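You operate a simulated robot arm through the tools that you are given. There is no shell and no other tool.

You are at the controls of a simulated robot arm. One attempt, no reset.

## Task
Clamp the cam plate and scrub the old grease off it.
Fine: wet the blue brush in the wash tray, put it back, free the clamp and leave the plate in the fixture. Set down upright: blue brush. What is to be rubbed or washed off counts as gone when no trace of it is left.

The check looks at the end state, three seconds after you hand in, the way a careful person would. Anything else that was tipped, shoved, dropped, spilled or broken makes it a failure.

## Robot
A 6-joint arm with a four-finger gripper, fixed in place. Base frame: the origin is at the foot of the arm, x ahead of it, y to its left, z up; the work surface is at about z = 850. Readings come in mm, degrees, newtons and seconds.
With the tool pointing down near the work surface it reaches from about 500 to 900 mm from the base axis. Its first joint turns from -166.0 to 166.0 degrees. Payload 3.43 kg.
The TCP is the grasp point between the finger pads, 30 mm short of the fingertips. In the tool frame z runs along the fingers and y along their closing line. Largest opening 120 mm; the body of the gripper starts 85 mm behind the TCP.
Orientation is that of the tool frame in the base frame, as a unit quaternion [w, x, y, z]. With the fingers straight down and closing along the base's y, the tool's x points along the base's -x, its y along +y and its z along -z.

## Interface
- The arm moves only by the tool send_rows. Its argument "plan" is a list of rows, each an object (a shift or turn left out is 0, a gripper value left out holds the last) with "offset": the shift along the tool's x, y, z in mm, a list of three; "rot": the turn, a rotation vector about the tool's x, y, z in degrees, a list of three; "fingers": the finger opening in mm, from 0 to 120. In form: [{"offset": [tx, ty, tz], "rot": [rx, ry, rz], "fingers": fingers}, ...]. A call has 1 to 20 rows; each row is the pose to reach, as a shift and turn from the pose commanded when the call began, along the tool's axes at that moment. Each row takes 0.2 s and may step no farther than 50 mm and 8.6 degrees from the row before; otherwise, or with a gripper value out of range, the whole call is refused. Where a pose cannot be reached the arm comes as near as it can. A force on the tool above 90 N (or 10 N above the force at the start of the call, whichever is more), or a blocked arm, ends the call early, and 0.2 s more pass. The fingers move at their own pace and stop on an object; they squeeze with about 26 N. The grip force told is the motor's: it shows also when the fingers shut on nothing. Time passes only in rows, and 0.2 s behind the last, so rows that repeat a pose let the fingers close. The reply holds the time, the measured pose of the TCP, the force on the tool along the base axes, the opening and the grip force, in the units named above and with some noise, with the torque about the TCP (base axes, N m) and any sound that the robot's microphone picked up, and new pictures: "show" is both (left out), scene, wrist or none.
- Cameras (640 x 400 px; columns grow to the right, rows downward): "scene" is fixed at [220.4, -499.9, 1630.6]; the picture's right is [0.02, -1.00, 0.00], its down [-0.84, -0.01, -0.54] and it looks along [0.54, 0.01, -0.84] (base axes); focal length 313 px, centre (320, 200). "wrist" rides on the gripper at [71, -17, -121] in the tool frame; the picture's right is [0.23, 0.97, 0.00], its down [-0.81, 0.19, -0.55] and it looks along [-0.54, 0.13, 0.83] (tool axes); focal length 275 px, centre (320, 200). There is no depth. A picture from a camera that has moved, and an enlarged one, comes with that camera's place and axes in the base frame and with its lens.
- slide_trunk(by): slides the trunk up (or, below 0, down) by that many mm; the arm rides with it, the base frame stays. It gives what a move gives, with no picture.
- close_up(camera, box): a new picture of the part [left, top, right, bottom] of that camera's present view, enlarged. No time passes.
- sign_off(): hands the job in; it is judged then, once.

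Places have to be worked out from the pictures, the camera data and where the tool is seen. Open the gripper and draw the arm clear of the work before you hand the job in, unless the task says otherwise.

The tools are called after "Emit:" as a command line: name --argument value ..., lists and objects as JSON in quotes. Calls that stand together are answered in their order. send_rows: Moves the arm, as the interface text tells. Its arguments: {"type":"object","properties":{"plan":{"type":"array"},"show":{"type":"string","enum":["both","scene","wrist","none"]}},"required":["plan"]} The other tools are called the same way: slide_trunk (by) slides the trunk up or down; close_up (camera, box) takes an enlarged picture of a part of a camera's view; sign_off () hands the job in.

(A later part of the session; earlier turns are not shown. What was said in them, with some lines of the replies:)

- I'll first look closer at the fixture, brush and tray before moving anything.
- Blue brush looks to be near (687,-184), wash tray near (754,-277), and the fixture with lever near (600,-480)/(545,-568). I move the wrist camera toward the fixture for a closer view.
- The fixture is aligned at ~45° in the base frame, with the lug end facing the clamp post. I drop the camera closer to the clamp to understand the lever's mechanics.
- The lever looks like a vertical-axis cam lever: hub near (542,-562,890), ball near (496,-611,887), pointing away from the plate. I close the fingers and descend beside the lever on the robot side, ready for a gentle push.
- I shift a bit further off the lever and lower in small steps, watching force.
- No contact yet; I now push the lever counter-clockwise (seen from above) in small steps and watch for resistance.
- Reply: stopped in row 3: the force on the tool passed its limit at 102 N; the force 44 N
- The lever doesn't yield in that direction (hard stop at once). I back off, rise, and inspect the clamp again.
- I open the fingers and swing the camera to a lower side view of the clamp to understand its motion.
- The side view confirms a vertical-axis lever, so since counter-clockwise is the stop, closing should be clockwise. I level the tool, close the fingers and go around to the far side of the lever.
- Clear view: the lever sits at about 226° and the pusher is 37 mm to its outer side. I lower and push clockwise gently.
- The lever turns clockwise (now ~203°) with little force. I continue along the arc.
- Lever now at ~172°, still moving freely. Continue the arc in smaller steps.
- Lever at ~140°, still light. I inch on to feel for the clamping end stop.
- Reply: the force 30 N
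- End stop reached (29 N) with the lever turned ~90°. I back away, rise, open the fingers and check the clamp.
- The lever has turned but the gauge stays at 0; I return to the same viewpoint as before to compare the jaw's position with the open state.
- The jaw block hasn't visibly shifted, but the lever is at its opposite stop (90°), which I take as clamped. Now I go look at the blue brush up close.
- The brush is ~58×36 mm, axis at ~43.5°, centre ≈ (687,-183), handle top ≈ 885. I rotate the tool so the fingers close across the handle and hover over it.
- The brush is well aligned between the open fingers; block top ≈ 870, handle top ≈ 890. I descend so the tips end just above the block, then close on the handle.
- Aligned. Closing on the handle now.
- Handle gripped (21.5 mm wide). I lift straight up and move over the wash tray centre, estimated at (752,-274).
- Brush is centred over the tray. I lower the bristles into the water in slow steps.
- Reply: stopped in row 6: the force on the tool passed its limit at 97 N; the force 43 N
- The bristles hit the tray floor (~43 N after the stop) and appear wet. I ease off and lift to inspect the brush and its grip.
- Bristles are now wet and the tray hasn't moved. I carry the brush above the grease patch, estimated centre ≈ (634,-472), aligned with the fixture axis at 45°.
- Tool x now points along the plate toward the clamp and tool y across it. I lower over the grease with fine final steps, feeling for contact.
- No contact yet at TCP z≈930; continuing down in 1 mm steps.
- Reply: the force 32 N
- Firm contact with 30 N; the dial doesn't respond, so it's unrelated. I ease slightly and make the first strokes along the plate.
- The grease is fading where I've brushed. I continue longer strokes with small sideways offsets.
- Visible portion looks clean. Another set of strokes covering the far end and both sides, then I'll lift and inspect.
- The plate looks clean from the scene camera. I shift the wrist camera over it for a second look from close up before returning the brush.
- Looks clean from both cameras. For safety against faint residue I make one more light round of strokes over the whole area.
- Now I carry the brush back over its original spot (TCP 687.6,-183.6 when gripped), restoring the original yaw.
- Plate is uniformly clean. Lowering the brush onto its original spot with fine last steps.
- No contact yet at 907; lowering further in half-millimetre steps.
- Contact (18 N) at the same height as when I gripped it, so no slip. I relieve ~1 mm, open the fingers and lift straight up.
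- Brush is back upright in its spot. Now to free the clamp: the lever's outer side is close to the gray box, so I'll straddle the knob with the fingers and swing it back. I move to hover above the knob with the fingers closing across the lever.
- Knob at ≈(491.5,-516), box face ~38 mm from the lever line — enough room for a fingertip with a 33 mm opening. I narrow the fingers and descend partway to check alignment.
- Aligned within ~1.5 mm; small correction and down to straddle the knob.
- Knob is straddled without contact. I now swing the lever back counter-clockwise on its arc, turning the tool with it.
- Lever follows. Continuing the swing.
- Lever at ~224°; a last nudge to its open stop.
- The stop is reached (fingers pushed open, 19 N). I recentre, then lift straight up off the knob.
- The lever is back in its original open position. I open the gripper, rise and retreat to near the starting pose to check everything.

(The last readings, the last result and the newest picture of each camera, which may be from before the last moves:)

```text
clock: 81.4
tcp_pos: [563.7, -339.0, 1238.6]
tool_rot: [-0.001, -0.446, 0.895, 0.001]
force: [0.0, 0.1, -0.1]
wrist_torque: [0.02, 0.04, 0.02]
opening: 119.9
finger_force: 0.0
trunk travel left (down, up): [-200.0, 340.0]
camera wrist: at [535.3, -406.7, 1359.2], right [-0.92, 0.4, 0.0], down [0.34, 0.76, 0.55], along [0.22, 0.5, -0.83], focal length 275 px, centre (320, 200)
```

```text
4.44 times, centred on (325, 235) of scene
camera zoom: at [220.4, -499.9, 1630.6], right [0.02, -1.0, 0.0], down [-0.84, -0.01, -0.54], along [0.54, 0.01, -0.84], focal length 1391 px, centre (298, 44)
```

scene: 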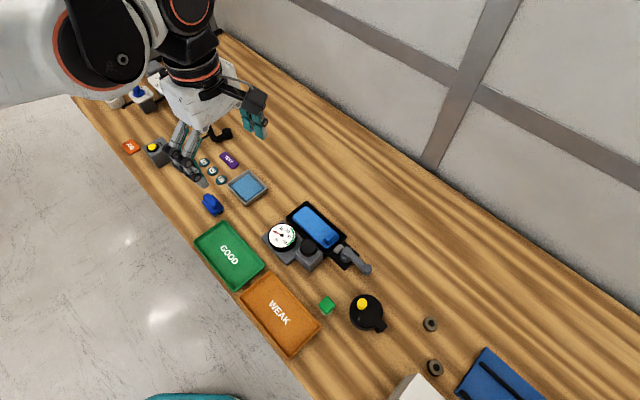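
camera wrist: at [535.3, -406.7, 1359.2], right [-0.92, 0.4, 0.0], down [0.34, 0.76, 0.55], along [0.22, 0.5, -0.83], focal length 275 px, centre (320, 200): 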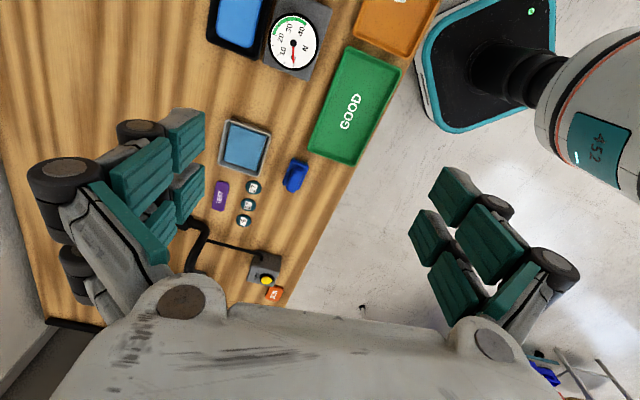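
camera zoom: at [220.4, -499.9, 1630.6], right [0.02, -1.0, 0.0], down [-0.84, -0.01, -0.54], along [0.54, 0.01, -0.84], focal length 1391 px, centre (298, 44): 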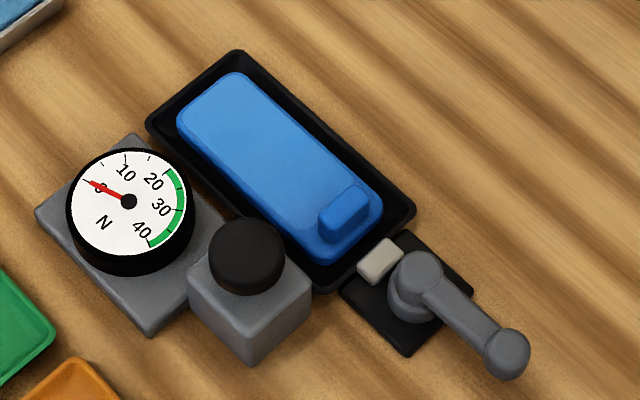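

Everything matches the start: brush upright in place, lever open, plate in the fixture. One last magnified check of the plate for residue.

Emit:
close_up --camera "scene" --box '[290, 200, 350, 245]'

Emit:
close_up --camera "scene" --box '[190, 185, 240, 225]'

```text
8.89 times, centred on (320, 222) of scene
camera zoom: at [220.4, -499.9, 1630.6], right [0.02, -1.0, 0.0], down [-0.84, -0.01, -0.54], along [0.54, 0.01, -0.84], focal length 2781 px, centre (320, 0)
```

zoom: 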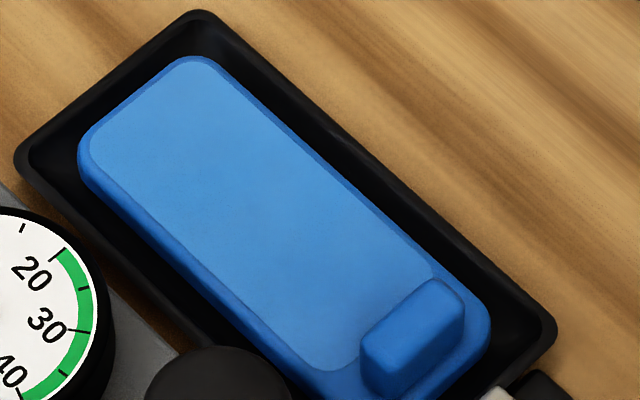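

```text
10.00 times, centred on (215, 205) of scene
camera zoom: at [220.4, -499.9, 1630.6], right [0.02, -1.0, 0.0], down [-0.84, -0.01, -0.54], along [0.54, 0.01, -0.84], focal length 3129 px, centre (1370, 150)
```

zoom: 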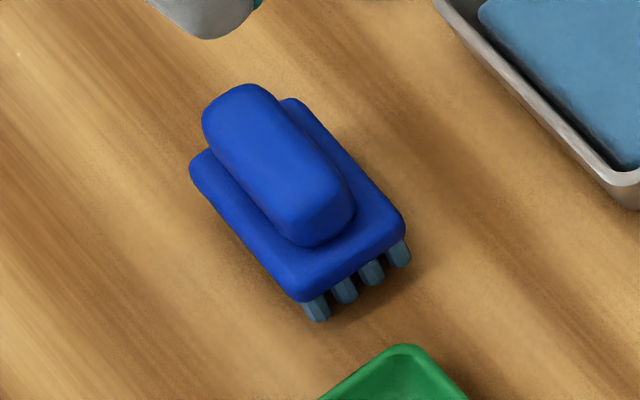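

The plate shows no trace of grease, the brush stands upright on its spot, the clamp is open, and the arm is clear with the gripper open. Handing in.

Emit:
sign_off

```text
The job is handed in.
```

I clamped the cam plate, scrubbed the grease off it, and handed the job in. No verdict has come back yet.

- **Plate:** I scrubbed it with the wet blue brush, with one extra round to catch faint residue. Magnified views at the end show no trace of grease, and the plate is still in its fixture.
- **Clamp:** I turned the lever 90° to its far stop, and at the end turned it back to its original open position. The small white jaw never visibly moved, so I took the lever reaching its stop as the sign that the plate was clamped. The plate stayed put while I scrubbed.
- **Brush:** I wetted it in the wash tray and set it back upright, within a couple of millimetres of where it started.
- **Hard contacts:** Two moves hit the force limit. Pushing the lever the wrong way at the start peaked at 102 N, and pressing the brush onto the tray bottom peaked at 97 N. Neither shifted the clamp or the tray.
- **Surroundings:** Nothing else looks moved compared with the first pictures. The arm is clear of the work with the gripper open.
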